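You operate a simulated robot arm through the tools that you are given. There is no shell and no other tool. Be economical: measure what you need, move in short steps, check, and stop when the job is done.

Carry out the task below with a simulated two-armed robot. There is one attempt and no reset: what you move stays moved.

JOB
Take the dish cloth from the wall worktop surface and hang it over the handle of the freezer drawer.
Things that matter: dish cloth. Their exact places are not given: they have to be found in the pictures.

It is judged by the outcome, as a careful person would: the job done as asked, and still so three seconds after it is handed in. It fails if anything else is knocked over, pushed out of place, dropped, spilled or broken. Flat cloth is picked up by pressing the open fingertips on it (5 to 10 N) and closing them slowly along it; thin cloth reads only 2 to 8 mm in the jaws.

ROBOT AND FRAMES
Two 7-joint arms with two-finger parallel grippers on one trunk, on a base that drives. Base frame: it is fixed to the floor where the robot stands at the start and does not move with it; the origin is under the middle of the robot, x ahead of it, y to its left, z up. Readings come in m, degrees, newtons and seconds.
The left shoulder is at the start at [0.07, 0.134, 1.151], the right one opposite. Payload 1.57 kg a hand.
The tool frame of a hand sits at the grasp point between the pads (the TCP): z along the fingers, y along the line on which they close. The tips reach 0.03 m beyond it. Largest opening 0.08 m; finger width 0.017, thickness 0.012; the body of the gripper, 0.04 by 0.082 m, starts 0.08 m behind the TCP.
Orientation is that of the tool frame in the base frame, as a unit quaternion [x, y, z, w]. With the fingers straight down and closing along the base's y, the tool's x points along the base's -x, its y along +y and its z along -z.

CONTROLS
- The arms move only by the tool jog_arm. It takes "left_plan", "right_plan" or both (then of equal length, played together; a hand with none holds still); each is a list of rows, each a list of 7 numbers: the shift along the base's x, y, z in units of 20 mm (1.0 is 20 mm), then the turn, a rotation vector about the base's x, y, z in units of 6 degrees (1.0 is 6 degrees), then the gripper command, from -1 (shut) to 1 (fully open), values between in proportion. In form: [[dx, dy, dz, ax, ay, az, gripper], ...]. A call has 1 to 10 rows; each row shifts and turns the commanded pose from where the row before left it. A call with a number of a shift or a turn outside -1 to 1 is refused whole. A row lasts 0.2 s, in which the tool goes at most 0.05 m and 8.6 degrees; a call with a longer step from one row to the next is refused whole, and so is a gripper value outside its range. Where a pose cannot be reached the arm comes as near as it can. A force on the tool above 40 N (or 10 N above the force at the start of the call, whichever is more), or a blocked arm, ends the call early, and 0.2 s more pass. Each finger travels about 0.153 m/s and halts on what it meets, pressing with about 43 N; the grip force reading is that of the motor and also rises with nothing between the fingers. The clock runs only during rows and for 0.2 s after the last one: add rows that do not move to give the fingers time. It gives the time, the measured TCP pose, the force on the tool (base axes), the opening and the grip force at its end, in the units of the frame above (readings bear some noise).
- Cameras (640 x 400 px; columns grow to the right, rows downward): "scene" is now at [0.1343, -0.0018, 1.3728]; the picture's right is [-0.04, -1.00, 0.00], its down [-0.65, 0.03, -0.76] and it looks along [0.76, -0.03, -0.65] (base axes); focal length 287 px, centre (320, 200). "left" rides on the left gripper at [-0.032, 0, -0.078] in its tool frame; the picture's right is [0.00, -1.00, 0.00], its down [0.97, 0.00, -0.24] and it looks along [0.24, 0.00, 0.97] (tool axes); focal length 218 px, centre (320, 200). "right" rides on the right gripper at [-0.032, 0, -0.078] in its tool frame; the picture's right is [0.00, -1.00, 0.00], its down [0.97, 0.00, -0.24] and it looks along [0.24, 0.00, 0.97] (tool axes); focal length 218 px, centre (320, 200).
- camera(camera): a new picture of that camera. The clock stands still meanwhile.
- lift_body(by): slides the trunk up (or, below 0, down) by that many m; the arms and the scene camera ride with it, the base frame stays. It gives what a move gives, with no picture.
- drive_base(legs): drives the robot by 1 to 6 legs, each [ahead, left, turn to the left] in m, m and degrees, along the robot's own axes; the way and the turn of a leg run together, so that a leg with both is an arc; at most 1.5 m and 180 degrees a leg. The arms and the cameras ride along, it lands a little off, and it stops where it bumps. It gives what a move gives.
- pan_tilt(pan, tilt): turns the head with the scene camera to pan (to the left, within 86 degrees either way) and tilt (down, from -29 to 69), counted from straight ahead of the robot. It gives what a move gives.
- measure_at(camera, pixels): for up to 12 pixels [column, row] of the newest picture of that camera ("zoom" is the newest enlarged one), the place [x, y, z] in the base frame of the surface seen there, good to about 0.003 m. The clock stands still meanwhile.
- zoom(camera, box): a new picture of the part [left, top, right, bottom] of that camera's present view, enlarged. The clock stands still meanwhile.
- sign_off(): hands the job in; it is judged then, once.

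Go step by step. Measure first, check grasps and placings, and put right what went wrong. The budget is 80 turns and 58 pictures, counting those below and the enlarged ones. Unless the task says otherwise, let go and move clear before handing in, and close with one line.

The tools are called after "Call:" as name(argument=value, ...) on one line, values as JSON. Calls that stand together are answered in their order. jog_arm: Moves the arms, as the interface text tells. Its arguments: {"type":"object","properties":{"left_plan":{"type":"array"},"right_plan":{"type":"array"}},"required":[]} The other tools are called the same way: lift_body (by) slides the trunk up or down; drive_base (legs) drives the base; pan_tilt (pan, tilt) turns the head that bears the scene camera; camera (camera) takes a picture; measure_at (camera, pixels) gives the place of the surface under pixels of a picture; zoom (camera, box) takes an enlarged picture of a part of a camera's view; sign_off () hands the job in.

At the start:

```text
time: 0.0
left_position: [0.4783, 0.2501, 1.1503]
left_orientation: [0.0, 1.0, 0.001, -0.001]
left_contact_force: [-0.1, 0.2, 0.2]
left_grip_width: 0.0801
left_gripper_force: 0.1
right_position: [0.4926, -0.2579, 1.1237]
right_orientation: [0.001, 1.0, 0.001, 0.0]
right_contact_force: [0.4, 0.1, 0.4]
right_grip_width: 0.0799
right_gripper_force: 0.0
trunk travel left (down, up): [-0.725, 0.215]
robot x, y, heading: [-0.0016, -0.0047, -0.1]
head pan, tilt: [-2.2, 40.4]
```

scene: 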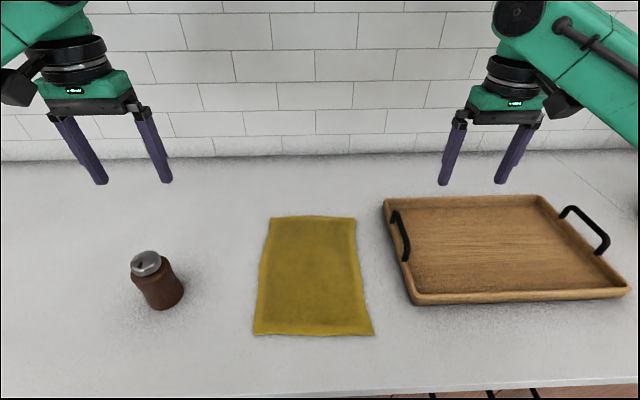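
right: 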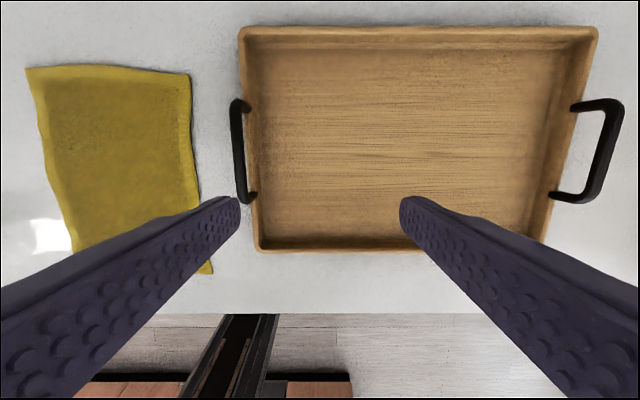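
left: 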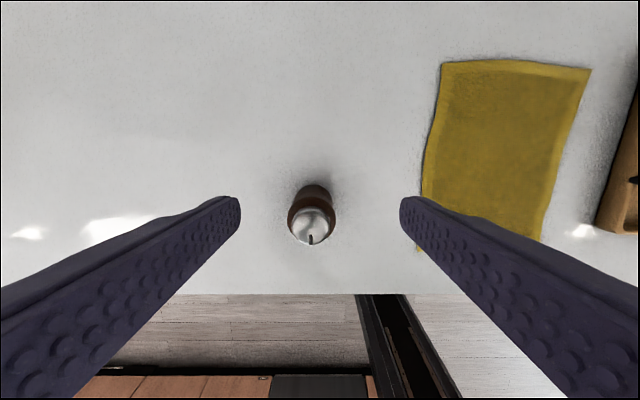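

The yellow cloth lies flat at scene (255–375, 215–335), between a pepper mill and a tray. I'll measure its corners, then look around for the freezer.

Call:
measure_at(camera="scene", pixels=[[272, 218], [354, 219], [255, 333], [372, 334], [312, 275], [320, 385], [160, 290], [405, 290], [385, 205], [314, 325]])

Call:
pan_tilt(pan=70, tilt=35)

Call:
camera(camera="scene")

Call:
pan_tilt(pan=-70, tilt=35)

Call:
camera(camera="scene")

```text
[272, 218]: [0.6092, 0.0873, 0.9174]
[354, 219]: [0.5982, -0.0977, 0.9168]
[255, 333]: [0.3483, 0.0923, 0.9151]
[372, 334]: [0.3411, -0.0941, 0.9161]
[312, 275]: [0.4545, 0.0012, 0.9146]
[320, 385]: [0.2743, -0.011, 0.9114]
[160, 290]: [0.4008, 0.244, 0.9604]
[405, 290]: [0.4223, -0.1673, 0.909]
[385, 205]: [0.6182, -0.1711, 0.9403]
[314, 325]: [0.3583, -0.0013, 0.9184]
```

```text
time: 1.4
left_position: [0.4775, 0.2484, 1.1516]
left_orientation: [-0.001, 1.0, 0.0, 0.0]
left_contact_force: [-0.6, -0.6, -1.2]
left_grip_width: 0.08
left_gripper_force: 0.0
right_position: [0.4935, -0.2574, 1.1243]
right_orientation: [0.0, 1.0, 0.0, 0.0]
right_contact_force: [0.2, -0.2, -1.3]
right_grip_width: 0.0802
right_gripper_force: 0.0
trunk travel left (down, up): [-0.725, 0.215]
robot x, y, heading: [0.0029, -0.0013, -0.2]
head pan, tilt: [70.0, 35.0]
```

```text
54 pictures are left
```

scene: 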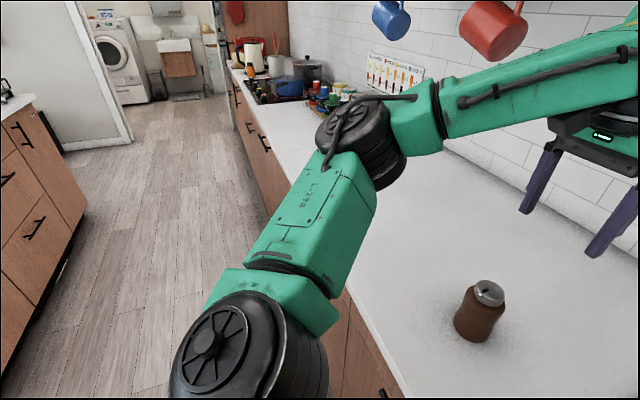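

```text
time: 3.7
left_position: [0.4778, 0.2481, 1.1512]
left_orientation: [0.0, 1.0, 0.0, 0.0]
left_contact_force: [0.2, 0.2, 0.1]
left_grip_width: 0.08
left_gripper_force: 0.1
right_position: [0.4921, -0.2568, 1.1246]
right_orientation: [0.0, 1.0, -0.001, 0.0]
right_contact_force: [-0.3, 0.0, 0.4]
right_grip_width: 0.0799
right_gripper_force: 0.1
trunk travel left (down, up): [-0.725, 0.215]
robot x, y, heading: [0.0026, -0.0006, 0.1]
head pan, tilt: [-70.0, 35.0]
```

```text
53 pictures are left
```

scene: 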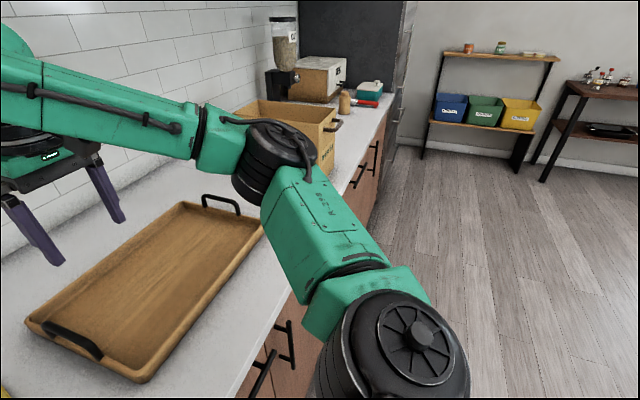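

The freezer seems to be the tall unit at the far right end (pixels 395–415, 0–150), seen edge-on. I'll measure it and zoom in before deciding how to grasp.

Call:
measure_at(camera="scene", pixels=[[400, 80], [410, 20], [393, 140], [388, 165], [352, 30], [440, 160], [515, 160], [545, 170], [375, 150], [285, 345], [335, 125]])

Call:
zoom(camera="scene", box=[300, 0, 480, 200])

```text
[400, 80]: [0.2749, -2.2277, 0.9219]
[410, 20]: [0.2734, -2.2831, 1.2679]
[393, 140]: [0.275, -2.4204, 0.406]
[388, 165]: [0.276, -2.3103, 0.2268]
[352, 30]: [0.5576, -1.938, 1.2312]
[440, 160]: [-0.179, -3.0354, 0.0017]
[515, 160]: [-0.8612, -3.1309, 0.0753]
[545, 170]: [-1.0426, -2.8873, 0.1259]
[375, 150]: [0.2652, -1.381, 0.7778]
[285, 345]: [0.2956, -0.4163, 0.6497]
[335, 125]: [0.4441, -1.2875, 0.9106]
```

```text
2.00 times, centred on (390, 100) of scene
```

zoom: 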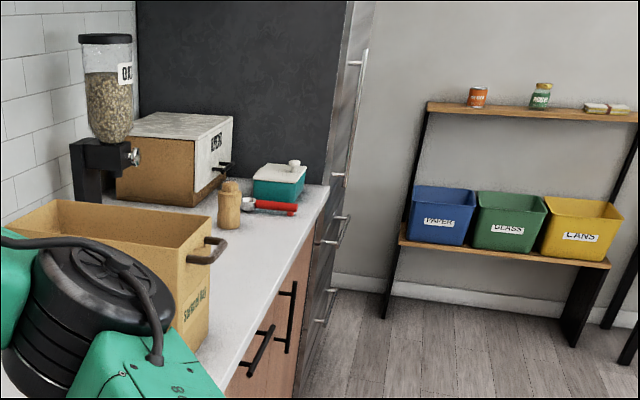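

The freezer is the tall dark unit at x≈0.275, y from -1.94 to about -2.6, with horizontal bar handles low down, so I can pick up the cloth now. The plan is for both hands to pinch its near edge, closing along x. I'll start by turning both hands 90° outward.

Call:
jog_arm(left_plan=[[0, 0, 0, 0, 0, 1, 0.25], [0, 0, 0, 0, 0, 1, 0.25], [0, 0, 0, 0, 0, 1, 0.25], [0, 0, 0, 0, 0, 1, 0.25], [0, 0, 0, 0, 0, 1, 0.25], [0, 0, 0, 0, 0, 1, 0.25], [0, 0, 0, 0, 0, 1, 0.25], [0, 0, 0, 0, 0, 1, 0.25], [0, 0, 0, 0, 0, 1, 0.25], [0, 0, 0, 0, 0, 1, 0.25]], right_plan=[[0, 0, 0, 0, 0, -1, 0.25], [0, 0, 0, 0, 0, -1, 0.25], [0, 0, 0, 0, 0, -1, 0.25], [0, 0, 0, 0, 0, -1, 0.25], [0, 0, 0, 0, 0, -1, 0.25], [0, 0, 0, 0, 0, -1, 0.25], [0, 0, 0, 0, 0, -1, 0.25], [0, 0, 0, 0, 0, -1, 0.25], [0, 0, 0, 0, 0, -1, 0.25], [0, 0, 0, 0, 0, -1, 0.25]])

Call:
jog_arm(left_plan=[[-0.46, -0.9, -0.4, 0, 0, 1, 0.25], [-0.46, -0.9, -0.4, 0, 0, 1, 0.25], [-0.46, -0.9, -0.4, 0, 0, 1, 0.25], [-0.46, -0.9, -0.4, 0, 0, 1, 0.25], [-0.46, -0.9, -0.4, 0, 0, 1, 0.25], [-0.46, -0.9, -0.4, 0, 0, 0, 0.25], [-0.46, -0.9, -0.4, 0, 0, 0, 0.25], [-0.46, -0.9, -0.4, 0, 0, 0, 0.25], [-0.46, -0.9, -0.4, 0, 0, 0, 0.25], [-0.46, -0.9, -0.4, 0, 0, 0, 0.25]], right_plan=[[-0.54, 0.94, -0.27, 0, 0, -1, 0.25], [-0.54, 0.94, -0.27, 0, 0, -1, 0.25], [-0.54, 0.94, -0.27, 0, 0, -1, 0.25], [-0.54, 0.94, -0.27, 0, 0, -1, 0.25], [-0.54, 0.94, -0.27, 0, 0, -1, 0.25], [-0.54, 0.94, -0.27, 0, 0, 0, 0.25], [-0.54, 0.94, -0.27, 0, 0, 0, 0.25], [-0.54, 0.94, -0.27, 0, 0, 0, 0.25], [-0.54, 0.94, -0.27, 0, 0, 0, 0.25], [-0.54, 0.94, -0.27, 0, 0, 0, 0.25]])

Call:
pan_tilt(pan=0, tilt=45)

Call:
camera(camera="scene")

```text
time: 5.9
left_position: [0.4769, 0.2491, 1.1519]
left_orientation: [-0.501, 0.865, 0.0, 0.0]
left_contact_force: [0.4, 0.3, -0.2]
left_grip_width: 0.05
left_gripper_force: 0.0
right_position: [0.491, -0.2573, 1.1231]
right_orientation: [0.5, 0.866, 0.0, 0.001]
right_contact_force: [0.5, -0.5, 0.2]
right_grip_width: 0.0501
right_gripper_force: 0.1
trunk travel left (down, up): [-0.725, 0.215]
robot x, y, heading: [-0.0005, -0.0012, -0.1]
head pan, tilt: [-70.0, 35.0]
```

```text
time: 7.9
left_position: [0.4011, 0.0953, 1.0811]
left_orientation: [0.714, -0.7, -0.001, -0.003]
left_contact_force: [0.2, 3.7, 0.9]
left_grip_width: 0.0501
left_gripper_force: 0.1
right_position: [0.3986, -0.0965, 1.0774]
right_orientation: [0.714, 0.701, -0.005, 0.003]
right_contact_force: [-0.4, -3.4, -0.2]
right_grip_width: 0.0502
right_gripper_force: 0.0
trunk travel left (down, up): [-0.725, 0.215]
robot x, y, heading: [0.0008, 0.0006, -0.1]
head pan, tilt: [-70.0, 35.0]
stopped in row 10 (left hand): the force on the tool passed its limit (the readings are from after the stop); the commanded pose is now the measured one
```

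```text
time: 9.3
left_position: [0.4002, 0.0955, 1.0819]
left_orientation: [0.713, -0.701, 0.001, -0.002]
left_contact_force: [2.6, 7.7, 3.8]
left_grip_width: 0.05
left_gripper_force: 0.2
right_position: [0.3989, -0.0965, 1.0758]
right_orientation: [0.714, 0.7, -0.004, 0.003]
right_contact_force: [-2.7, -8.3, -4.9]
right_grip_width: 0.0499
right_gripper_force: 0.1
trunk travel left (down, up): [-0.725, 0.215]
robot x, y, heading: [-0.0, 0.0022, -0.1]
head pan, tilt: [0.0, 45.0]
```

```text
51 pictures are left
```

scene: 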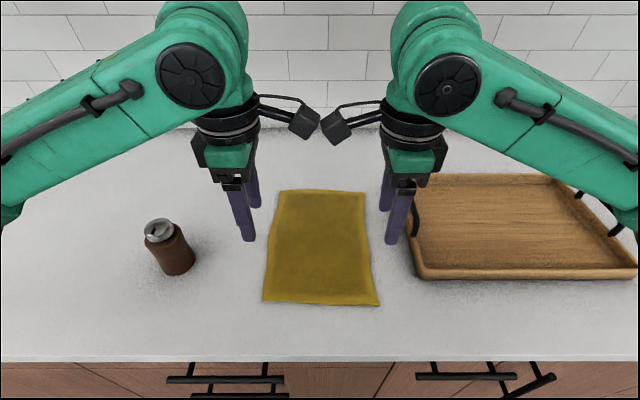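

The black boxes on the wrists point inward and touched each other at (318, 122). I'll back the hands apart and turn each 180° the other way so the boxes face outward.

Call:
jog_arm(left_plan=[[0, 1, 0, 0, 0, 0, 0.25], [0, 1, 0, 0, 0, 0, 0.25], [0, 1, 0, 0, 0, -1, 0.25], [0, 1, 0, 0, 0, -1, 0.25], [0, 0, 0, 0, 0, -1, 0.25], [0, 0, 0, 0, 0, -1, 0.25], [0, 0, 0, 0, 0, -1, 0.25], [0, 0, 0, 0, 0, -1, 0.25], [0, 0, 0, 0, 0, -1, 0.25], [0, 0, 0, 0, 0, -1, 0.25]], right_plan=[[0, -1, 0, 0, 0, 0, 0.25], [0, -1, 0, 0, 0, 0, 0.25], [0, -1, 0, 0, 0, 1, 0.25], [0, -1, 0, 0, 0, 1, 0.25], [0, 0, 0, 0, 0, 1, 0.25], [0, 0, 0, 0, 0, 1, 0.25], [0, 0, 0, 0, 0, 1, 0.25], [0, 0, 0, 0, 0, 1, 0.25], [0, 0, 0, 0, 0, 1, 0.25], [0, 0, 0, 0, 0, 1, 0.25]])

Call:
jog_arm(left_plan=[[0, 0, 0, 0, 0, -1, 0.25], [0, 0, 0, 0, 0, -1, 0.25], [0, 0, 0, 0, 0, -1, 0.25], [0, 0, 0, 0, 0, -1, 0.25], [0, 0, 0, 0, 0, -1, 0.25], [0, 0, 0, 0, 0, -1, 0.25], [0, 0, 0, 0, 0, -1, 0.25], [0, 0, 0, 0, 0, -1, 0.25], [0, 0, 0, 0, 0, -1, 0.25], [0, 0, 0, 0, 0, -1, 0.25]], right_plan=[[0, 0, 0, 0, 0, 1, 0.25], [0, 0, 0, 0, 0, 1, 0.25], [0, 0, 0, 0, 0, 1, 0.25], [0, 0, 0, 0, 0, 1, 0.25], [0, 0, 0, 0, 0, 1, 0.25], [0, 0, 0, 0, 0, 1, 0.25], [0, 0, 0, 0, 0, 1, 0.25], [0, 0, 0, 0, 0, 1, 0.25], [0, 0, 0, 0, 0, 1, 0.25], [0, 0, 0, 0, 0, 1, 0.25]])

Call:
jog_arm(left_plan=[[0, 0, 0, 0, 0, -1, 0.25], [0, 0, 0, 0, 0, -1, 0.25], [0, 0, 0, 0, 0, -1, 0.25], [0, 0, 0, 0, 0, -1, 0.25], [0, 0, 0, 0, 0, -1, 0.25], [0, 0, 0, 0, 0, -1, 0.25], [0, 0, 0, 0, 0, -1, 0.25], [0, 0, 0, 0, 0, -1, 0.25], [0, 0, 0, 0, 0, -1, 0.25], [0, 0, 0, 0, 0, -1, 0.25]], right_plan=[[0, 0, 0, 0, 0, 1, 0.25], [0, 0, 0, 0, 0, 1, 0.25], [0, 0, 0, 0, 0, 1, 0.25], [0, 0, 0, 0, 0, 1, 0.25], [0, 0, 0, 0, 0, 1, 0.25], [0, 0, 0, 0, 0, 1, 0.25], [0, 0, 0, 0, 0, 1, 0.25], [0, 0, 0, 0, 0, 1, 0.25], [0, 0, 0, 0, 0, 1, 0.25], [0, 0, 0, 0, 0, 1, 0.25]])

Call:
camera(camera="scene")

```text
time: 11.5
left_position: [0.399, 0.1753, 1.0821]
left_orientation: [-0.365, 0.931, -0.001, 0.004]
left_contact_force: [1.2, 0.0, 0.4]
left_grip_width: 0.0502
left_gripper_force: 0.0
right_position: [0.4009, -0.1764, 1.0763]
right_orientation: [0.367, 0.93, -0.002, 0.004]
right_contact_force: [-0.8, 0.0, 0.4]
right_grip_width: 0.0501
right_gripper_force: 0.1
trunk travel left (down, up): [-0.725, 0.215]
robot x, y, heading: [0.003, 0.0002, -0.2]
head pan, tilt: [0.0, 45.0]
```

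```text
time: 13.7
left_position: [0.3993, 0.1741, 1.082]
left_orientation: [0.15, 0.989, -0.002, 0.003]
left_contact_force: [-1.2, -0.1, 0.2]
left_grip_width: 0.0499
left_gripper_force: 0.1
right_position: [0.3997, -0.1766, 1.0759]
right_orientation: [-0.148, 0.989, 0.001, 0.004]
right_contact_force: [0.7, -0.3, -0.3]
right_grip_width: 0.0502
right_gripper_force: 0.1
trunk travel left (down, up): [-0.725, 0.215]
robot x, y, heading: [-0.0001, -0.0008, -0.5]
head pan, tilt: [0.0, 45.0]
```

```text
time: 15.9
left_position: [0.4014, 0.1751, 1.0808]
left_orientation: [0.622, 0.783, -0.003, 0.002]
left_contact_force: [-0.3, -0.6, 0.0]
left_grip_width: 0.0503
left_gripper_force: 0.0
right_position: [0.3987, -0.1763, 1.076]
right_orientation: [-0.623, 0.782, 0.002, 0.003]
right_contact_force: [-0.3, 0.2, -0.2]
right_grip_width: 0.0501
right_gripper_force: 0.1
trunk travel left (down, up): [-0.725, 0.215]
robot x, y, heading: [0.0018, -0.0021, 0.1]
head pan, tilt: [0.0, 45.0]
```

```text
50 pictures are left
```

scene: 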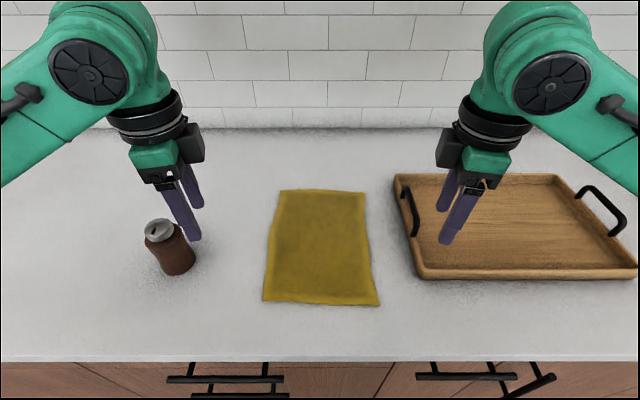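

The protrusions on the inner side are now much smaller. I'll finish the turn and bring the hands above the near edge of the cloth at x≈0.385, y≈±0.07.

Call:
jog_arm(left_plan=[[-0.08, -0.53, -0.4, 0, 0, -0.73, 0.25], [-0.08, -0.53, -0.4, 0, 0, -0.73, 0.25], [-0.08, -0.53, -0.4, 0, 0, -0.73, 0.25], [-0.08, -0.53, -0.4, 0, 0, 0, 0.25], [-0.08, -0.53, -0.4, 0, 0, 0, 0.25], [-0.08, -0.53, -0.4, 0, 0, 0, 0.25], [-0.08, -0.53, -0.4, 0, 0, 0, 0.25], [-0.08, -0.53, -0.4, 0, 0, 0, 0.25], [-0.08, -0.53, -0.4, 0, 0, 0, 0.25], [-0.08, -0.53, -0.4, 0, 0, 0, 0.25]], right_plan=[[-0.08, 0.53, -0.38, 0, 0, 0.73, 0.25], [-0.08, 0.53, -0.38, 0, 0, 0.73, 0.25], [-0.08, 0.53, -0.38, 0, 0, 0.73, 0.25], [-0.08, 0.53, -0.38, 0, 0, 0, 0.25], [-0.08, 0.53, -0.38, 0, 0, 0, 0.25], [-0.08, 0.53, -0.38, 0, 0, 0, 0.25], [-0.08, 0.53, -0.38, 0, 0, 0, 0.25], [-0.08, 0.53, -0.38, 0, 0, 0, 0.25], [-0.08, 0.53, -0.38, 0, 0, 0, 0.25], [-0.08, 0.53, -0.38, 0, 0, 0, 0.25]])

Call:
camera(camera="scene")

Call:
camera(camera="left")

```text
time: 18.1
left_position: [0.3841, 0.069, 1.0016]
left_orientation: [0.707, 0.707, -0.003, 0.0]
left_contact_force: [-0.2, -0.1, 0.1]
left_grip_width: 0.0499
left_gripper_force: 0.1
right_position: [0.3837, -0.0707, 0.9994]
right_orientation: [0.707, -0.707, -0.003, -0.003]
right_contact_force: [-1.0, 0.4, 0.8]
right_grip_width: 0.0499
right_gripper_force: 0.1
trunk travel left (down, up): [-0.725, 0.215]
robot x, y, heading: [0.0004, 0.0012, 0.1]
head pan, tilt: [0.0, 45.0]
```

```text
49 pictures are left
```

scene: 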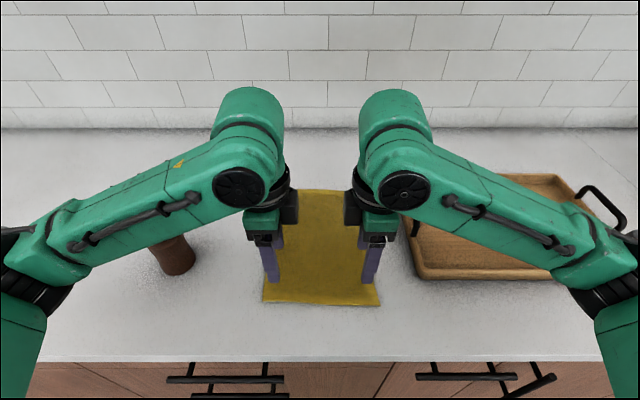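

```text
48 pictures are left
```

left: 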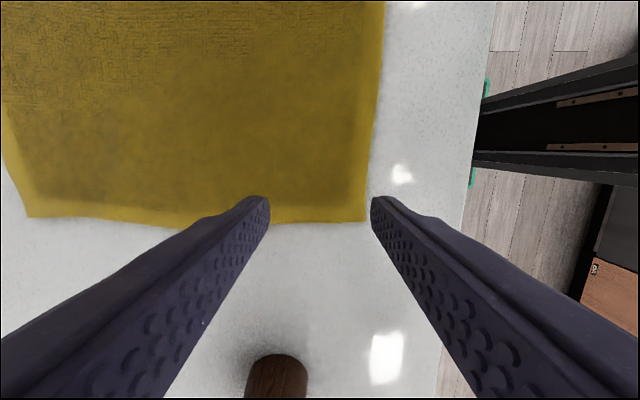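

The left fingers straddle the near right corner region, at pixels (270, 200) and (370, 200). I'll measure the true cloth edges here.

Call:
measure_at(camera="left", pixels=[[365, 215], [374, 150], [382, 50], [300, 218], [200, 215], [60, 212], [420, 240], [290, 300], [25, 200]])

```text
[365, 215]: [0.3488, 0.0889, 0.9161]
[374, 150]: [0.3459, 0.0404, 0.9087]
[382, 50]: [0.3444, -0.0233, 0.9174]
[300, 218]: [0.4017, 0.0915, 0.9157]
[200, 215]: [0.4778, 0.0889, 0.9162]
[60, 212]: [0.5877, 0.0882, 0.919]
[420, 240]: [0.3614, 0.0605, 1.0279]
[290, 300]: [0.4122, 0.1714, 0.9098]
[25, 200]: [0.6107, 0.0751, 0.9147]
```

The near edge is at x≈0.346, the cloth top at z≈0.916 and the table at 0.909, so both fingers will land on cloth. Lowering in stages toward contact at TCP z≈0.945.

Call:
jog_arm(left_plan=[[0, 0, -0.6, 0, 0, 0, 0.25], [0, 0, -0.6, 0, 0, 0, 0.25], [0, 0, -0.6, 0, 0, 0, 0.25], [0, 0, -0.6, 0, 0, 0, 0.25], [0, 0, -0.2, 0, 0, 0, 0.25], [0, 0, 0, 0, 0, 0, 0.25]], right_plan=[[0, 0, -0.6, 0, 0, 0, 0.25], [0, 0, -0.6, 0, 0, 0, 0.25], [0, 0, -0.6, 0, 0, 0, 0.25], [0, 0, -0.6, 0, 0, 0, 0.25], [0, 0, -0.1, 0, 0, 0, 0.25], [0, 0, 0, 0, 0, 0, 0.25]])

Call:
jog_arm(left_plan=[[0, 0, -0.15, 0, 0, 0, 0.25], [0, 0, -0.15, 0, 0, 0, 0.25], [0, 0, 0, 0, 0, 0, 0.25]], right_plan=[[0, 0, -0.15, 0, 0, 0, 0.25], [0, 0, -0.15, 0, 0, 0, 0.25], [0, 0, 0, 0, 0, 0, 0.25]])

```text
time: 19.5
left_position: [0.3827, 0.0689, 0.951]
left_orientation: [0.708, 0.706, -0.003, 0.0]
left_contact_force: [-0.7, 0.3, -0.1]
left_grip_width: 0.05
left_gripper_force: 0.1
right_position: [0.383, -0.0696, 0.9504]
right_orientation: [-0.707, 0.707, 0.003, 0.003]
right_contact_force: [0.1, -0.5, 0.2]
right_grip_width: 0.05
right_gripper_force: 0.1
trunk travel left (down, up): [-0.725, 0.215]
robot x, y, heading: [-0.0022, 0.0011, 0.2]
head pan, tilt: [0.0, 45.0]
```

```text
time: 20.3
left_position: [0.383, 0.0689, 0.9444]
left_orientation: [0.707, 0.707, -0.002, 0.001]
left_contact_force: [1.7, 0.1, 2.9]
left_grip_width: 0.0502
left_gripper_force: 0.0
right_position: [0.3839, -0.0695, 0.9436]
right_orientation: [0.707, -0.707, -0.003, -0.003]
right_contact_force: [0.3, -0.3, 0.7]
right_grip_width: 0.0502
right_gripper_force: 0.1
trunk travel left (down, up): [-0.725, 0.215]
robot x, y, heading: [-0.0018, -0.0019, -0.2]
head pan, tilt: [0.0, 45.0]
```

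Contact is starting (2.9 N left, 0.7 N right). I'll press a little more.

Call:
jog_arm(left_plan=[[0, 0, -0.1, 0, 0, 0, 0.25], [0, 0, 0, 0, 0, 0, 0.25]], right_plan=[[0, 0, -0.12, 0, 0, 0, 0.25], [0, 0, 0, 0, 0, 0, 0.25]])

```text
time: 20.9
left_position: [0.3824, 0.0697, 0.9415]
left_orientation: [0.708, 0.707, -0.002, 0.001]
left_contact_force: [2.1, -1.3, 11.4]
left_grip_width: 0.0498
left_gripper_force: 0.1
right_position: [0.3819, -0.0702, 0.9434]
right_orientation: [0.707, -0.707, -0.003, -0.004]
right_contact_force: [2.6, 0.9, 11.3]
right_grip_width: 0.05
right_gripper_force: 0.1
trunk travel left (down, up): [-0.725, 0.215]
robot x, y, heading: [-0.003, 0.0007, -0.0]
head pan, tilt: [0.0, 45.0]
```

About 11 N is slightly high, so I'll ease off a little and close slowly along the cloth.

Call:
jog_arm(left_plan=[[0, 0, 0.03, 0, 0, 0, 0.2], [0, 0, 0, 0, 0, 0, 0.05], [0, 0, 0, 0, 0, 0, -0.1], [0, 0, 0, 0, 0, 0, -0.25], [0, 0, 0, 0, 0, 0, -0.4], [0, 0, 0, 0, 0, 0, -0.55], [0, 0, 0, 0, 0, 0, -0.7], [0, 0, 0, 0, 0, 0, -0.85], [0, 0, 0, 0, 0, 0, -1], [0, 0, 0, 0, 0, 0, -1]], right_plan=[[0, 0, 0.03, 0, 0, 0, 0.2], [0, 0, 0, 0, 0, 0, 0.05], [0, 0, 0, 0, 0, 0, -0.1], [0, 0, 0, 0, 0, 0, -0.25], [0, 0, 0, 0, 0, 0, -0.4], [0, 0, 0, 0, 0, 0, -0.55], [0, 0, 0, 0, 0, 0, -0.7], [0, 0, 0, 0, 0, 0, -0.85], [0, 0, 0, 0, 0, 0, -1], [0, 0, 0, 0, 0, 0, -1]])

Call:
camera(camera="scene")

```text
time: 23.1
left_position: [0.3821, 0.0689, 0.9438]
left_orientation: [0.708, 0.707, -0.002, 0.001]
left_contact_force: [1.3, -1.6, 10.2]
left_grip_width: 0.005
left_gripper_force: 24.7
right_position: [0.3812, -0.0696, 0.9439]
right_orientation: [-0.707, 0.707, 0.002, 0.004]
right_contact_force: [0.0, 0.8, 9.5]
right_grip_width: 0.0048
right_gripper_force: 25.9
trunk travel left (down, up): [-0.725, 0.215]
robot x, y, heading: [-0.0039, -0.0022, -0.1]
head pan, tilt: [0.0, 45.0]
```

```text
47 pictures are left
```

scene: 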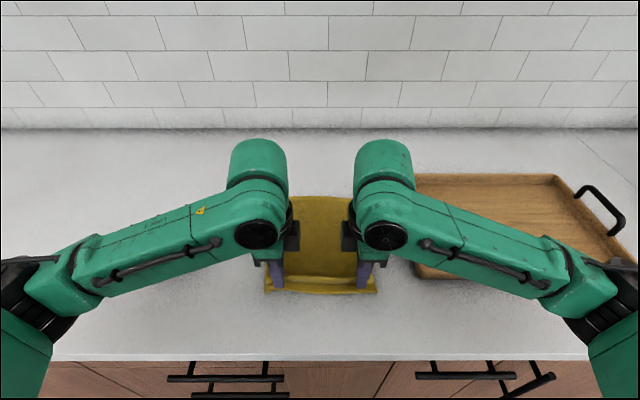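

Both jaws read 5 mm and a ridge of cloth is in the fingers. Now lifting straight up by about 0.3 m.

Call:
jog_arm(left_plan=[[0, 0, 0.4, 0, 0, 0, -1], [0, 0, 0.7, 0, 0, 0, -1], [0, 0, 1, 0, 0, 0, -1], [0, 0, 1, 0, 0, 0, -1], [0, 0, 1, 0, 0, 0, -1], [0, 0, 1, 0, 0, 0, -1], [0, 0, 1, 0, 0, 0, -1], [0, 0, 1, 0, 0, 0, -1], [0, 0, 1, 0, 0, 0, -1], [0, 0, 1, 0, 0, 0, -1]], right_plan=[[0, 0, 0.4, 0, 0, 0, -1], [0, 0, 0.7, 0, 0, 0, -1], [0, 0, 1, 0, 0, 0, -1], [0, 0, 1, 0, 0, 0, -1], [0, 0, 1, 0, 0, 0, -1], [0, 0, 1, 0, 0, 0, -1], [0, 0, 1, 0, 0, 0, -1], [0, 0, 1, 0, 0, 0, -1], [0, 0, 1, 0, 0, 0, -1], [0, 0, 1, 0, 0, 0, -1]])

Call:
lift_body(by=0.13)

Call:
camera(camera="scene")

```text
time: 25.3
left_position: [0.3833, 0.0681, 1.1253]
left_orientation: [0.709, 0.705, -0.003, 0.0]
left_contact_force: [-0.1, -1.2, -0.3]
left_grip_width: 0.0043
left_gripper_force: 25.0
right_position: [0.3822, -0.0703, 1.1246]
right_orientation: [-0.707, 0.707, 0.003, 0.002]
right_contact_force: [-0.4, -0.3, 0.7]
right_grip_width: 0.0047
right_gripper_force: 24.8
trunk travel left (down, up): [-0.725, 0.215]
robot x, y, heading: [0.0001, 0.0002, 0.0]
head pan, tilt: [0.0, 45.0]
```

```text
time: 26.9
left_position: [0.3856, 0.0686, 1.2555]
left_orientation: [0.707, 0.707, -0.003, 0.0]
left_contact_force: [0.5, -0.4, -0.5]
left_grip_width: 0.0044
left_gripper_force: 25.3
right_position: [0.3833, -0.0702, 1.2547]
right_orientation: [-0.707, 0.708, 0.003, 0.003]
right_contact_force: [0.6, 0.4, -0.2]
right_grip_width: 0.0046
right_gripper_force: 25.1
trunk travel left (down, up): [-0.855, 0.085]
robot x, y, heading: [-0.0023, 0.0033, 0.3]
head pan, tilt: [0.0, 45.0]
```

```text
46 pictures are left
```

scene: 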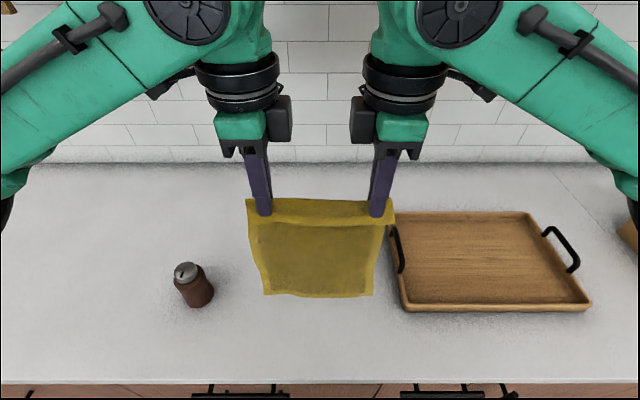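

The cloth hangs flat and square from both hands. Before backing off, I'll check the space behind on both sides.

Call:
pan_tilt(pan=86, tilt=40)

Call:
camera(camera="scene")

Call:
measure_at(camera="scene", pixels=[[150, 170], [110, 200], [60, 300], [30, 380], [10, 200], [100, 280], [150, 350]])

Call:
pan_tilt(pan=-86, tilt=40)

Call:
camera(camera="scene")

Call:
measure_at(camera="scene", pixels=[[620, 150], [620, 250], [550, 150], [450, 150], [600, 100], [500, 80]])

```text
time: 28.5
left_position: [0.3854, 0.0695, 1.2561]
left_orientation: [0.708, 0.707, -0.004, 0.001]
left_contact_force: [0.1, 0.2, 0.3]
left_grip_width: 0.0046
left_gripper_force: 24.1
right_position: [0.3831, -0.0706, 1.2538]
right_orientation: [0.707, -0.707, -0.003, -0.003]
right_contact_force: [-1.5, 0.1, 1.0]
right_grip_width: 0.0044
right_gripper_force: 24.9
trunk travel left (down, up): [-0.855, 0.085]
robot x, y, heading: [0.0011, -0.0011, 0.1]
head pan, tilt: [85.9, 40.0]
```

```text
45 pictures are left
```

scene: 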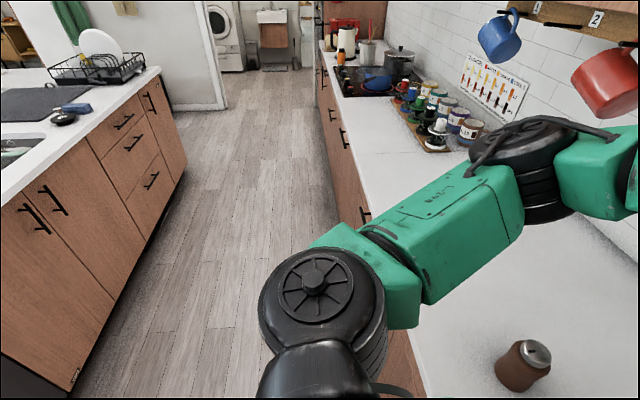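

```text
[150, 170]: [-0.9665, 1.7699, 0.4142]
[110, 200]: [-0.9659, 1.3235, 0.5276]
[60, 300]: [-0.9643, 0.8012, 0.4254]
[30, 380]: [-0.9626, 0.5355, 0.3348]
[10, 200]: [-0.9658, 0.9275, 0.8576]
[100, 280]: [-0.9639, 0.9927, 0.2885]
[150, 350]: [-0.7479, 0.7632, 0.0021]
```

```text
time: 31.1
left_position: [0.3847, 0.069, 1.2559]
left_orientation: [0.708, 0.707, -0.003, 0.0]
left_contact_force: [0.3, -0.3, -1.1]
left_grip_width: 0.0047
left_gripper_force: 24.9
right_position: [0.3833, -0.0711, 1.2554]
right_orientation: [-0.707, 0.707, 0.003, 0.003]
right_contact_force: [-0.1, -0.3, 0.2]
right_grip_width: 0.0046
right_gripper_force: 25.1
trunk travel left (down, up): [-0.855, 0.085]
robot x, y, heading: [0.0027, -0.0006, 0.1]
head pan, tilt: [-85.9, 40.0]
```

```text
44 pictures are left
```

scene: 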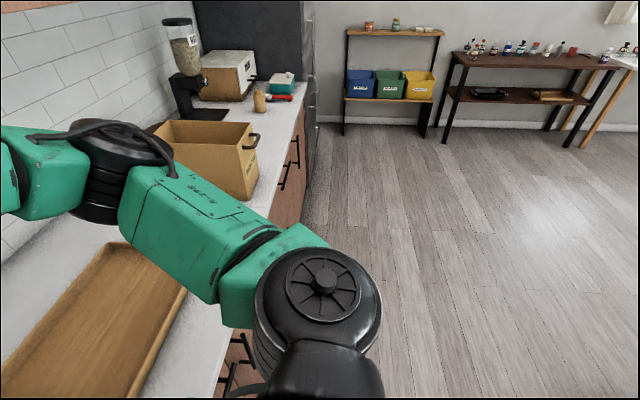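

```text
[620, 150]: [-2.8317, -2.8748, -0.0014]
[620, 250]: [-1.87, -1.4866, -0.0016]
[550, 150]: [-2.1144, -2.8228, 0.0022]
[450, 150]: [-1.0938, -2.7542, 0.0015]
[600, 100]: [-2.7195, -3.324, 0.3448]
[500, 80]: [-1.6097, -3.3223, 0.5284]
```

The island front is at x≈-0.965 and the floor to the right is clear. I'll back up 0.45 m, then slide right to face the freezer.

Call:
drive_base(legs=[[-0.45, 0, 0], [0, -1.1, 0], [0, -1.1, 0]])

Call:
pan_tilt(pan=0, tilt=55)

Call:
camera(camera="scene")

```text
time: 44.4
left_position: [-0.0575, -2.1556, 1.2561]
left_orientation: [0.704, 0.711, -0.003, 0.001]
left_contact_force: [0.2, 0.4, 0.1]
left_grip_width: 0.0047
left_gripper_force: 24.8
right_position: [-0.0557, -2.2936, 1.2537]
right_orientation: [0.711, -0.703, -0.003, -0.003]
right_contact_force: [-0.1, 0.9, -0.4]
right_grip_width: 0.0047
right_gripper_force: 25.5
trunk travel left (down, up): [-0.855, 0.085]
robot x, y, heading: [-0.4388, -2.2271, 0.5]
head pan, tilt: [-85.9, 40.0]
```

```text
time: 46.0
left_position: [-0.0569, -2.1545, 1.2555]
left_orientation: [0.703, 0.711, -0.003, 0.001]
left_contact_force: [0.7, -0.7, 0.3]
left_grip_width: 0.0043
left_gripper_force: 24.9
right_position: [-0.0554, -2.2949, 1.2555]
right_orientation: [0.712, -0.703, -0.003, -0.004]
right_contact_force: [-0.6, 0.4, -0.3]
right_grip_width: 0.0045
right_gripper_force: 25.1
trunk travel left (down, up): [-0.855, 0.085]
robot x, y, heading: [-0.4405, -2.2289, 0.7]
head pan, tilt: [0.0, 55.0]
```

```text
43 pictures are left
```

scene: 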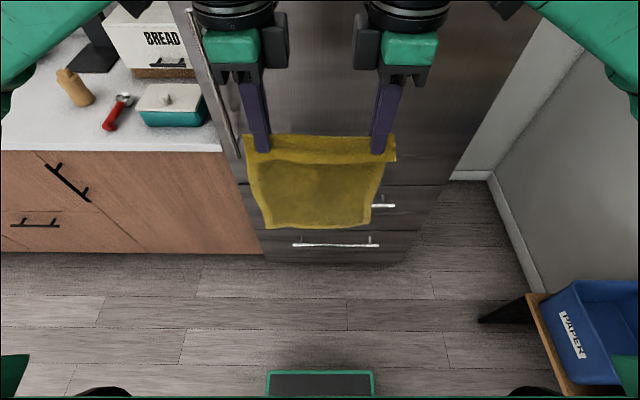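

Two horizontal drawer handles are visible at (383, 205) and (335, 244), partly hidden by the cloth. I'll back off and lower the trunk for an unobstructed frontal view.

Call:
drive_base(legs=[[-0.5, 0, 0]])

Call:
lift_body(by=-0.4)

Call:
pan_tilt(pan=0, tilt=15)

Call:
camera(camera="scene")

```text
time: 49.0
left_position: [-0.5564, -2.1627, 1.2547]
left_orientation: [0.705, 0.709, -0.003, -0.001]
left_contact_force: [-0.2, 0.4, -0.7]
left_grip_width: 0.0045
left_gripper_force: 24.7
right_position: [-0.557, -2.3022, 1.2539]
right_orientation: [0.71, -0.705, -0.004, -0.002]
right_contact_force: [0.6, 0.3, 0.3]
right_grip_width: 0.0047
right_gripper_force: 24.9
trunk travel left (down, up): [-0.855, 0.085]
robot x, y, heading: [-0.9426, -2.2379, 0.4]
head pan, tilt: [0.0, 55.0]
```

```text
time: 52.8
left_position: [-0.5577, -2.1634, 0.8559]
left_orientation: [0.704, 0.71, -0.003, 0.001]
left_contact_force: [0.0, 0.0, -0.2]
left_grip_width: 0.0046
left_gripper_force: 24.9
right_position: [-0.5583, -2.3024, 0.8548]
right_orientation: [0.71, -0.704, -0.003, -0.004]
right_contact_force: [0.0, 0.3, -0.3]
right_grip_width: 0.0047
right_gripper_force: 25.8
trunk travel left (down, up): [-0.455, 0.485]
robot x, y, heading: [-0.9435, -2.2312, 0.4]
head pan, tilt: [0.0, 55.0]
```

```text
time: 53.9
left_position: [-0.5587, -2.1631, 0.8541]
left_orientation: [0.705, 0.709, -0.004, 0.001]
left_contact_force: [0.6, 0.6, -0.2]
left_grip_width: 0.0044
left_gripper_force: 24.2
right_position: [-0.5589, -2.3032, 0.8547]
right_orientation: [0.71, -0.704, -0.003, -0.003]
right_contact_force: [-0.9, -0.4, 0.8]
right_grip_width: 0.005
right_gripper_force: 25.3
trunk travel left (down, up): [-0.455, 0.485]
robot x, y, heading: [-0.9428, -2.2353, 0.7]
head pan, tilt: [0.0, 15.0]
```

```text
42 pictures are left
```

scene: 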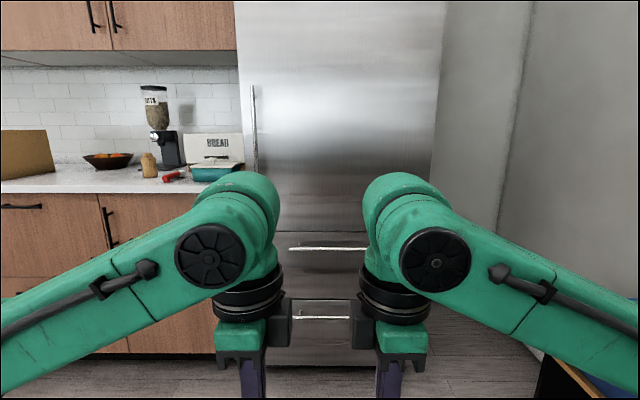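

The two drawer handles are at (325, 248) and (322, 317). Zooming for labels and measuring them.

Call:
zoom(camera="scene", box=[230, 200, 400, 370])

Call:
measure_at(camera="scene", pixels=[[290, 248], [325, 248], [360, 249], [300, 317], [345, 318], [325, 225], [325, 240], [325, 280], [325, 350], [253, 90], [425, 150], [320, 231]])

```text
2.35 times, centred on (315, 285) of scene
```

zoom: 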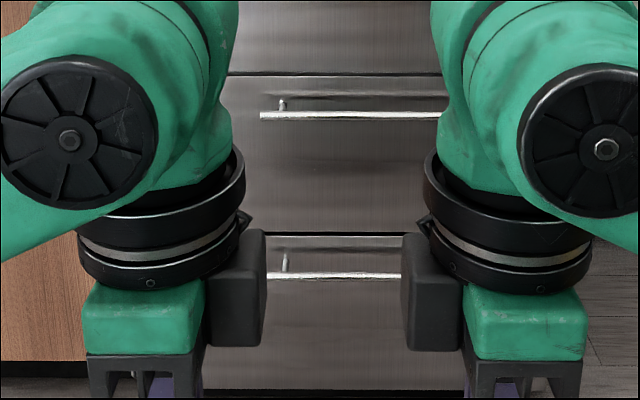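

```text
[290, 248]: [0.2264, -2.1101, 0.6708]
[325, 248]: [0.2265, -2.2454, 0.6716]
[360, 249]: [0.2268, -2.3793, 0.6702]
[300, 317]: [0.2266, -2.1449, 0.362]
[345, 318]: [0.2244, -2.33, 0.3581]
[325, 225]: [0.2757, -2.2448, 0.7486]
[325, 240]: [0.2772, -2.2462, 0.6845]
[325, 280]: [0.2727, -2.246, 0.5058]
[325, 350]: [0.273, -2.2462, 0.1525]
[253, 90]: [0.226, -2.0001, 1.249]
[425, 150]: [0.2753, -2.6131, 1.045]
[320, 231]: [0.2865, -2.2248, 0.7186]
```

Upper bar: x≈0.226, z≈0.671, y about -2.11 to -2.38. Lower bar: z≈0.36. The door face is at x≈0.275. I'll look at the rest of the unit and the surroundings for anything that says which part is the freezer.

Call:
pan_tilt(pan=0, tilt=-20)

Call:
camera(camera="scene")

Call:
lift_body(by=0.45)

Call:
pan_tilt(pan=0, tilt=40)

Call:
camera(camera="scene")

```text
time: 54.9
left_position: [-0.5581, -2.1635, 0.8551]
left_orientation: [0.705, 0.709, -0.003, 0.001]
left_contact_force: [-0.3, 0.8, -0.9]
left_grip_width: 0.0045
left_gripper_force: 24.7
right_position: [-0.5591, -2.3017, 0.853]
right_orientation: [0.71, -0.704, -0.003, -0.003]
right_contact_force: [0.0, -0.4, 0.2]
right_grip_width: 0.0044
right_gripper_force: 25.0
trunk travel left (down, up): [-0.455, 0.485]
robot x, y, heading: [-0.9415, -2.2355, 0.6]
head pan, tilt: [0.0, -20.0]
```

```text
40 pictures are left
```

scene: 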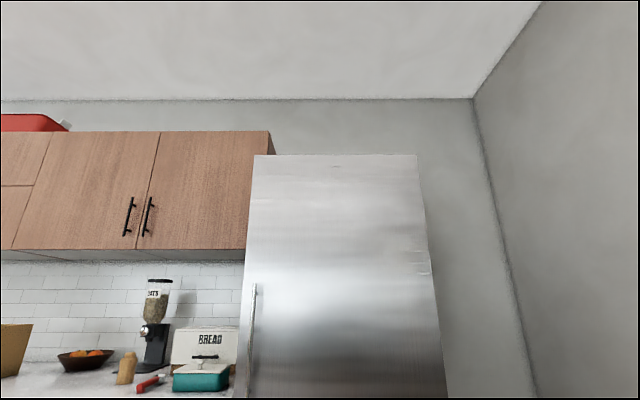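

```text
refused: 0.45 is not a number from -0.4 to 0.4
```

```text
time: 56.2
left_position: [-0.5584, -2.1626, 0.8563]
left_orientation: [0.704, 0.71, -0.004, 0.001]
left_contact_force: [-0.3, -0.3, 0.2]
left_grip_width: 0.0044
left_gripper_force: 25.4
right_position: [-0.5573, -2.302, 0.8534]
right_orientation: [0.71, -0.704, -0.003, -0.003]
right_contact_force: [-0.1, 0.7, -0.9]
right_grip_width: 0.0045
right_gripper_force: 24.8
trunk travel left (down, up): [-0.455, 0.485]
robot x, y, heading: [-0.9434, -2.2337, 0.7]
head pan, tilt: [0.0, 40.0]
```

```text
39 pictures are left
```

scene: 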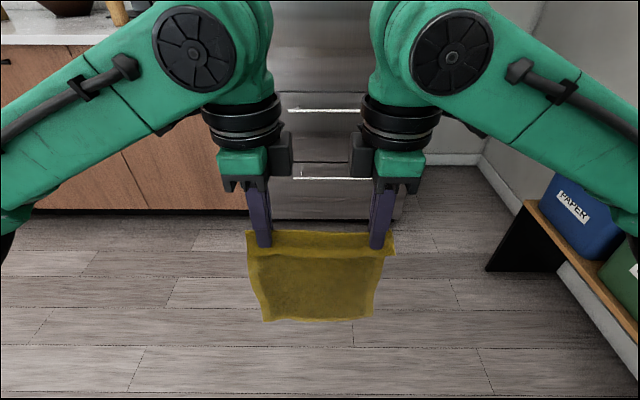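

There are no labels. The unit has one door with two drawers under it, and the upper drawer's bar is the natural target. I'll tilt both hands 36° so the fingertips lead toward the door, then raise the trunk and drive closer.

Call:
jog_arm(left_plan=[[0, 0, 0, 0, -0.8, 0, -1], [0, 0, 0, 0, -0.8, 0, -1], [0, 0, 0, 0, -0.8, 0, -1], [0, 0, 0, 0, -0.8, 0, -1], [0, 0, 0, 0, -0.8, 0, -1], [0, 0, 0, 0, -0.8, 0, -1], [0, 0, 0, 0, -0.8, 0, -1], [0, 0, 0, 0, -0.4, 0, -1], [0, 0, 0, 0, 0, 0, -1]], right_plan=[[0, 0, 0, 0, -0.8, 0, -1], [0, 0, 0, 0, -0.8, 0, -1], [0, 0, 0, 0, -0.8, 0, -1], [0, 0, 0, 0, -0.8, 0, -1], [0, 0, 0, 0, -0.8, 0, -1], [0, 0, 0, 0, -0.8, 0, -1], [0, 0, 0, 0, -0.8, 0, -1], [0, 0, 0, 0, -0.4, 0, -1], [0, 0, 0, 0, 0, 0, -1]])

Call:
lift_body(by=0.12)

Call:
camera(camera="scene")

Call:
measure_at(camera="scene", pixels=[[320, 235], [320, 245], [320, 300], [320, 310], [320, 316], [280, 310], [360, 310]])

```text
time: 58.2
left_position: [-0.5567, -2.1621, 0.8574]
left_orientation: [0.67, 0.676, 0.214, 0.22]
left_contact_force: [1.0, -9.3, -0.3]
left_grip_width: 0.0045
left_gripper_force: 24.7
right_position: [-0.5552, -2.3072, 0.862]
right_orientation: [0.676, -0.67, 0.215, -0.221]
right_contact_force: [0.4, 9.8, -0.2]
right_grip_width: 0.0047
right_gripper_force: 24.9
right hand out of reach, approached as far as the arm can: row 8
trunk travel left (down, up): [-0.455, 0.485]
robot x, y, heading: [-0.9416, -2.2375, 0.3]
head pan, tilt: [0.0, 40.0]
```

```text
time: 59.7
left_position: [-0.5568, -2.1621, 0.9771]
left_orientation: [0.671, 0.675, 0.214, 0.219]
left_contact_force: [0.2, -12.4, 0.5]
left_grip_width: 0.0041
left_gripper_force: 24.7
right_position: [-0.5539, -2.3076, 0.9804]
right_orientation: [0.676, -0.67, 0.215, -0.22]
right_contact_force: [-0.2, 11.6, -0.5]
right_grip_width: 0.0046
right_gripper_force: 25.3
trunk travel left (down, up): [-0.575, 0.365]
robot x, y, heading: [-0.9368, -2.2358, 0.4]
head pan, tilt: [0.0, 40.0]
```

```text
38 pictures are left
```

scene: 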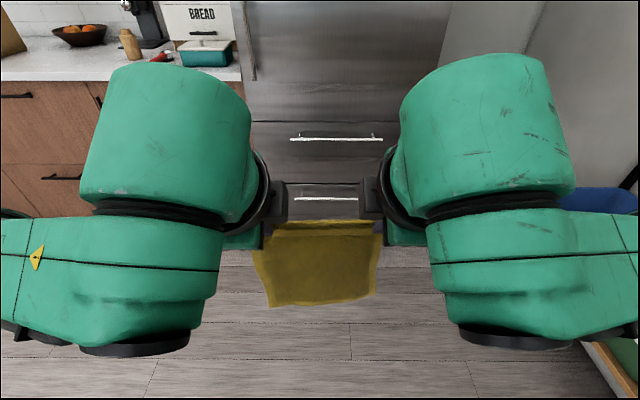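

```text
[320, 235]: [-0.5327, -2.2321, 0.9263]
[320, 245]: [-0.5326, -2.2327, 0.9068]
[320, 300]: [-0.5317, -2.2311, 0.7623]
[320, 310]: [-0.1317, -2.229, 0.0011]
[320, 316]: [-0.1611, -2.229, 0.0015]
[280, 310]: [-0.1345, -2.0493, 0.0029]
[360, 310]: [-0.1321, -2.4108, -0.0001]
```

The cloth hangs at x≈-0.532 with its bottom at z≈0.76, clear above the bar. There's about 12 N of stretch between the hands, so I'll relieve it while extending forward a bit, then drive up to the freezer.

Call:
jog_arm(left_plan=[[0.5, -0.05, 0, 0, 0, 0, -1], [0.5, -0.05, 0, 0, 0, 0, -1], [0.5, 0, 0, 0, 0, 0, -1], [0.5, 0, 0, 0, 0, 0, -1], [0.5, 0, 0, 0, 0, 0, -1], [0.5, 0, 0, 0, 0, 0, -1], [0, 0, 0, 0, 0, 0, -1]], right_plan=[[0.5, 0.1, 0, 0, 0, 0, -1], [0.5, 0.1, 0, 0, 0, 0, -1], [0.45, 0, 0, 0, 0, 0, -1], [0.45, 0, 0, 0, 0, 0, -1], [0.45, 0, -0.05, 0, 0, 0, -1], [0.45, 0, -0.05, 0, 0, 0, -1], [0, 0, -0.05, 0, 0, 0, -1]])

Call:
drive_base(legs=[[0.66, -0.03, -0.4]])

Call:
camera(camera="scene")

```text
time: 61.3
left_position: [-0.4952, -2.1629, 0.9757]
left_orientation: [0.67, 0.676, 0.215, 0.22]
left_contact_force: [-0.6, -1.3, 0.7]
left_grip_width: 0.0043
left_gripper_force: 24.5
right_position: [-0.4991, -2.3065, 0.9783]
right_orientation: [0.675, -0.67, 0.216, -0.22]
right_contact_force: [-0.7, 1.3, -0.9]
right_grip_width: 0.0046
right_gripper_force: 24.3
trunk travel left (down, up): [-0.575, 0.365]
robot x, y, heading: [-0.944, -2.2364, 0.6]
head pan, tilt: [0.0, 40.0]
```

```text
time: 65.0
left_position: [0.1799, -2.1869, 0.977]
left_orientation: [0.67, 0.676, 0.214, 0.219]
left_contact_force: [0.4, -0.8, 0.8]
left_grip_width: 0.0043
left_gripper_force: 25.4
right_position: [0.1773, -2.3268, 0.9774]
right_orientation: [0.676, -0.669, 0.215, -0.222]
right_contact_force: [0.0, 1.0, 0.0]
right_grip_width: 0.0048
right_gripper_force: 25.6
trunk travel left (down, up): [-0.575, 0.365]
robot x, y, heading: [-0.2676, -2.2582, 0.8]
head pan, tilt: [0.0, 40.0]
```

```text
37 pictures are left
```

scene: 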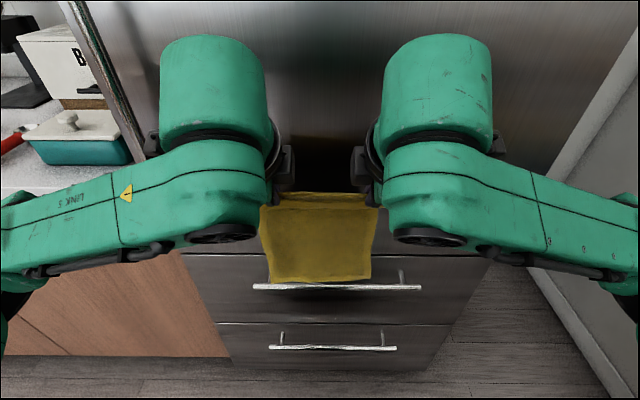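

Call:
measure_at(camera="scene", pixels=[[256, 287], [336, 287], [418, 287], [400, 272], [320, 200], [320, 235], [320, 277], [280, 277], [368, 275], [400, 255], [400, 320], [265, 262]])

Call:
zoom(camera="scene", box=[230, 180, 430, 305])

```text
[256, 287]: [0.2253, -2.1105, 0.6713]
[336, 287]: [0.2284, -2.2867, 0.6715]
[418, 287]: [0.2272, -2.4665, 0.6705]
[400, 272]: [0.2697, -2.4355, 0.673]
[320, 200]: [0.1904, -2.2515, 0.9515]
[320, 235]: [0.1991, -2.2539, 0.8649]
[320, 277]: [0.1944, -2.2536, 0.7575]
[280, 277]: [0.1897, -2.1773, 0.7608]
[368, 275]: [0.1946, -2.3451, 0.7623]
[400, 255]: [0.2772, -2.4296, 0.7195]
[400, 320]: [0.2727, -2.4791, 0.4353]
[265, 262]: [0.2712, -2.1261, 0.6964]
```

```text
3.20 times, centred on (330, 242) of scene
```

zoom: 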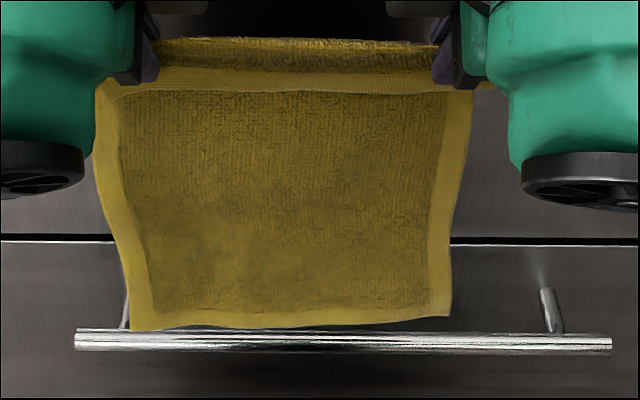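

The bar runs y≈-2.11 to -2.466 and the cloth bottom is at x≈0.194. Before moving 6 cm forward, I'll check how close the wrist cylinders get to the door.

Call:
measure_at(camera="scene", pixels=[[210, 40], [250, 45], [435, 38], [470, 42], [210, 80], [265, 110], [285, 165], [360, 160], [380, 60]])

Call:
camera(camera="left")

```text
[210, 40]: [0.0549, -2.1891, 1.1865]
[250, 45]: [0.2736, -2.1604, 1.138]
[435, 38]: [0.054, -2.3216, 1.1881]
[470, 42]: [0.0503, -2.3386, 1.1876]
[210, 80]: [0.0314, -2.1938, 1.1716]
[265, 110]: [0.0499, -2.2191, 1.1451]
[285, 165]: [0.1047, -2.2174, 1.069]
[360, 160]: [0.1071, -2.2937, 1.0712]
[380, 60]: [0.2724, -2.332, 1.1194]
```

```text
35 pictures are left
```

left: 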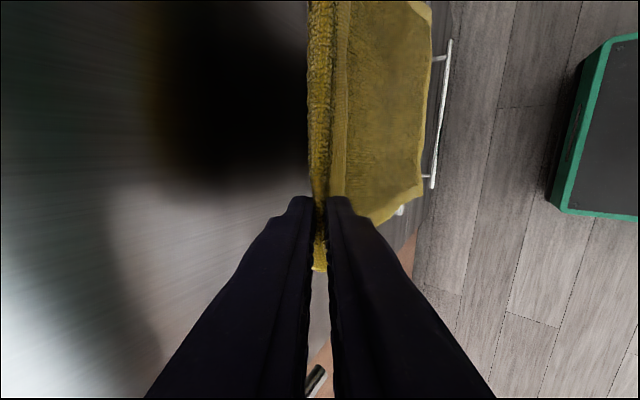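

The wrists stay well back, with their front at about x 0.06–0.1. Moving forward 60 mm and 28 mm right, keeping the height.

Call:
jog_arm(left_plan=[[0.5, -0.25, 0, 0, 0, 0, -1], [0.5, -0.25, 0, 0, 0, 0, -1], [0.5, -0.25, 0, 0, 0, 0, -1], [0.5, -0.25, 0, 0, 0, 0, -1], [0.5, -0.25, 0, 0, 0, 0, -1], [0.45, -0.15, 0, 0, 0, 0, -1], [0, 0, 0, 0, 0, 0, -1], [0, 0, 0, 0, 0, 0, -1]], right_plan=[[0.5, -0.25, 0, 0, 0, 0, -1], [0.5, -0.25, 0, 0, 0, 0, -1], [0.5, -0.25, 0, 0, 0, 0, -1], [0.5, -0.25, 0, 0, 0, 0, -1], [0.5, -0.25, 0, 0, 0, 0, -1], [0.55, -0.15, 0, 0, 0, 0, -1], [0, 0, 0, 0, 0, 0, -1], [0, 0, 0, 0, 0, 0, -1]])

Call:
camera(camera="scene")

Call:
measure_at(camera="scene", pixels=[[330, 200], [330, 230], [330, 250], [330, 260], [300, 255], [370, 255]])

```text
time: 66.8
left_position: [0.2382, -2.2148, 0.978]
left_orientation: [0.67, 0.676, 0.215, 0.219]
left_contact_force: [0.6, -1.1, -0.3]
left_grip_width: 0.0044
left_gripper_force: 25.1
right_position: [0.2384, -2.3559, 0.9757]
right_orientation: [0.676, -0.669, 0.215, -0.221]
right_contact_force: [-0.3, 0.8, 0.4]
right_grip_width: 0.0044
right_gripper_force: 25.2
trunk travel left (down, up): [-0.575, 0.365]
robot x, y, heading: [-0.2677, -2.2603, 0.7]
head pan, tilt: [0.0, 40.0]
```

```text
34 pictures are left
```

scene: 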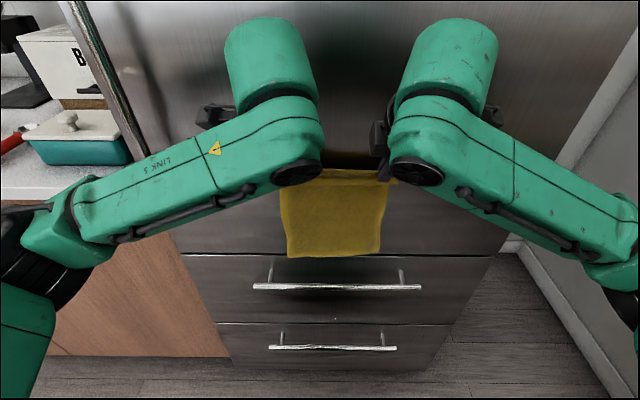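

```text
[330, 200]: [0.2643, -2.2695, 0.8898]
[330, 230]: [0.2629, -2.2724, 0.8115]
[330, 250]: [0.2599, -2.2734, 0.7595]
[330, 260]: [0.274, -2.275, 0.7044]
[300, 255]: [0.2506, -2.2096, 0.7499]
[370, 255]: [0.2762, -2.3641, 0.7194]
```

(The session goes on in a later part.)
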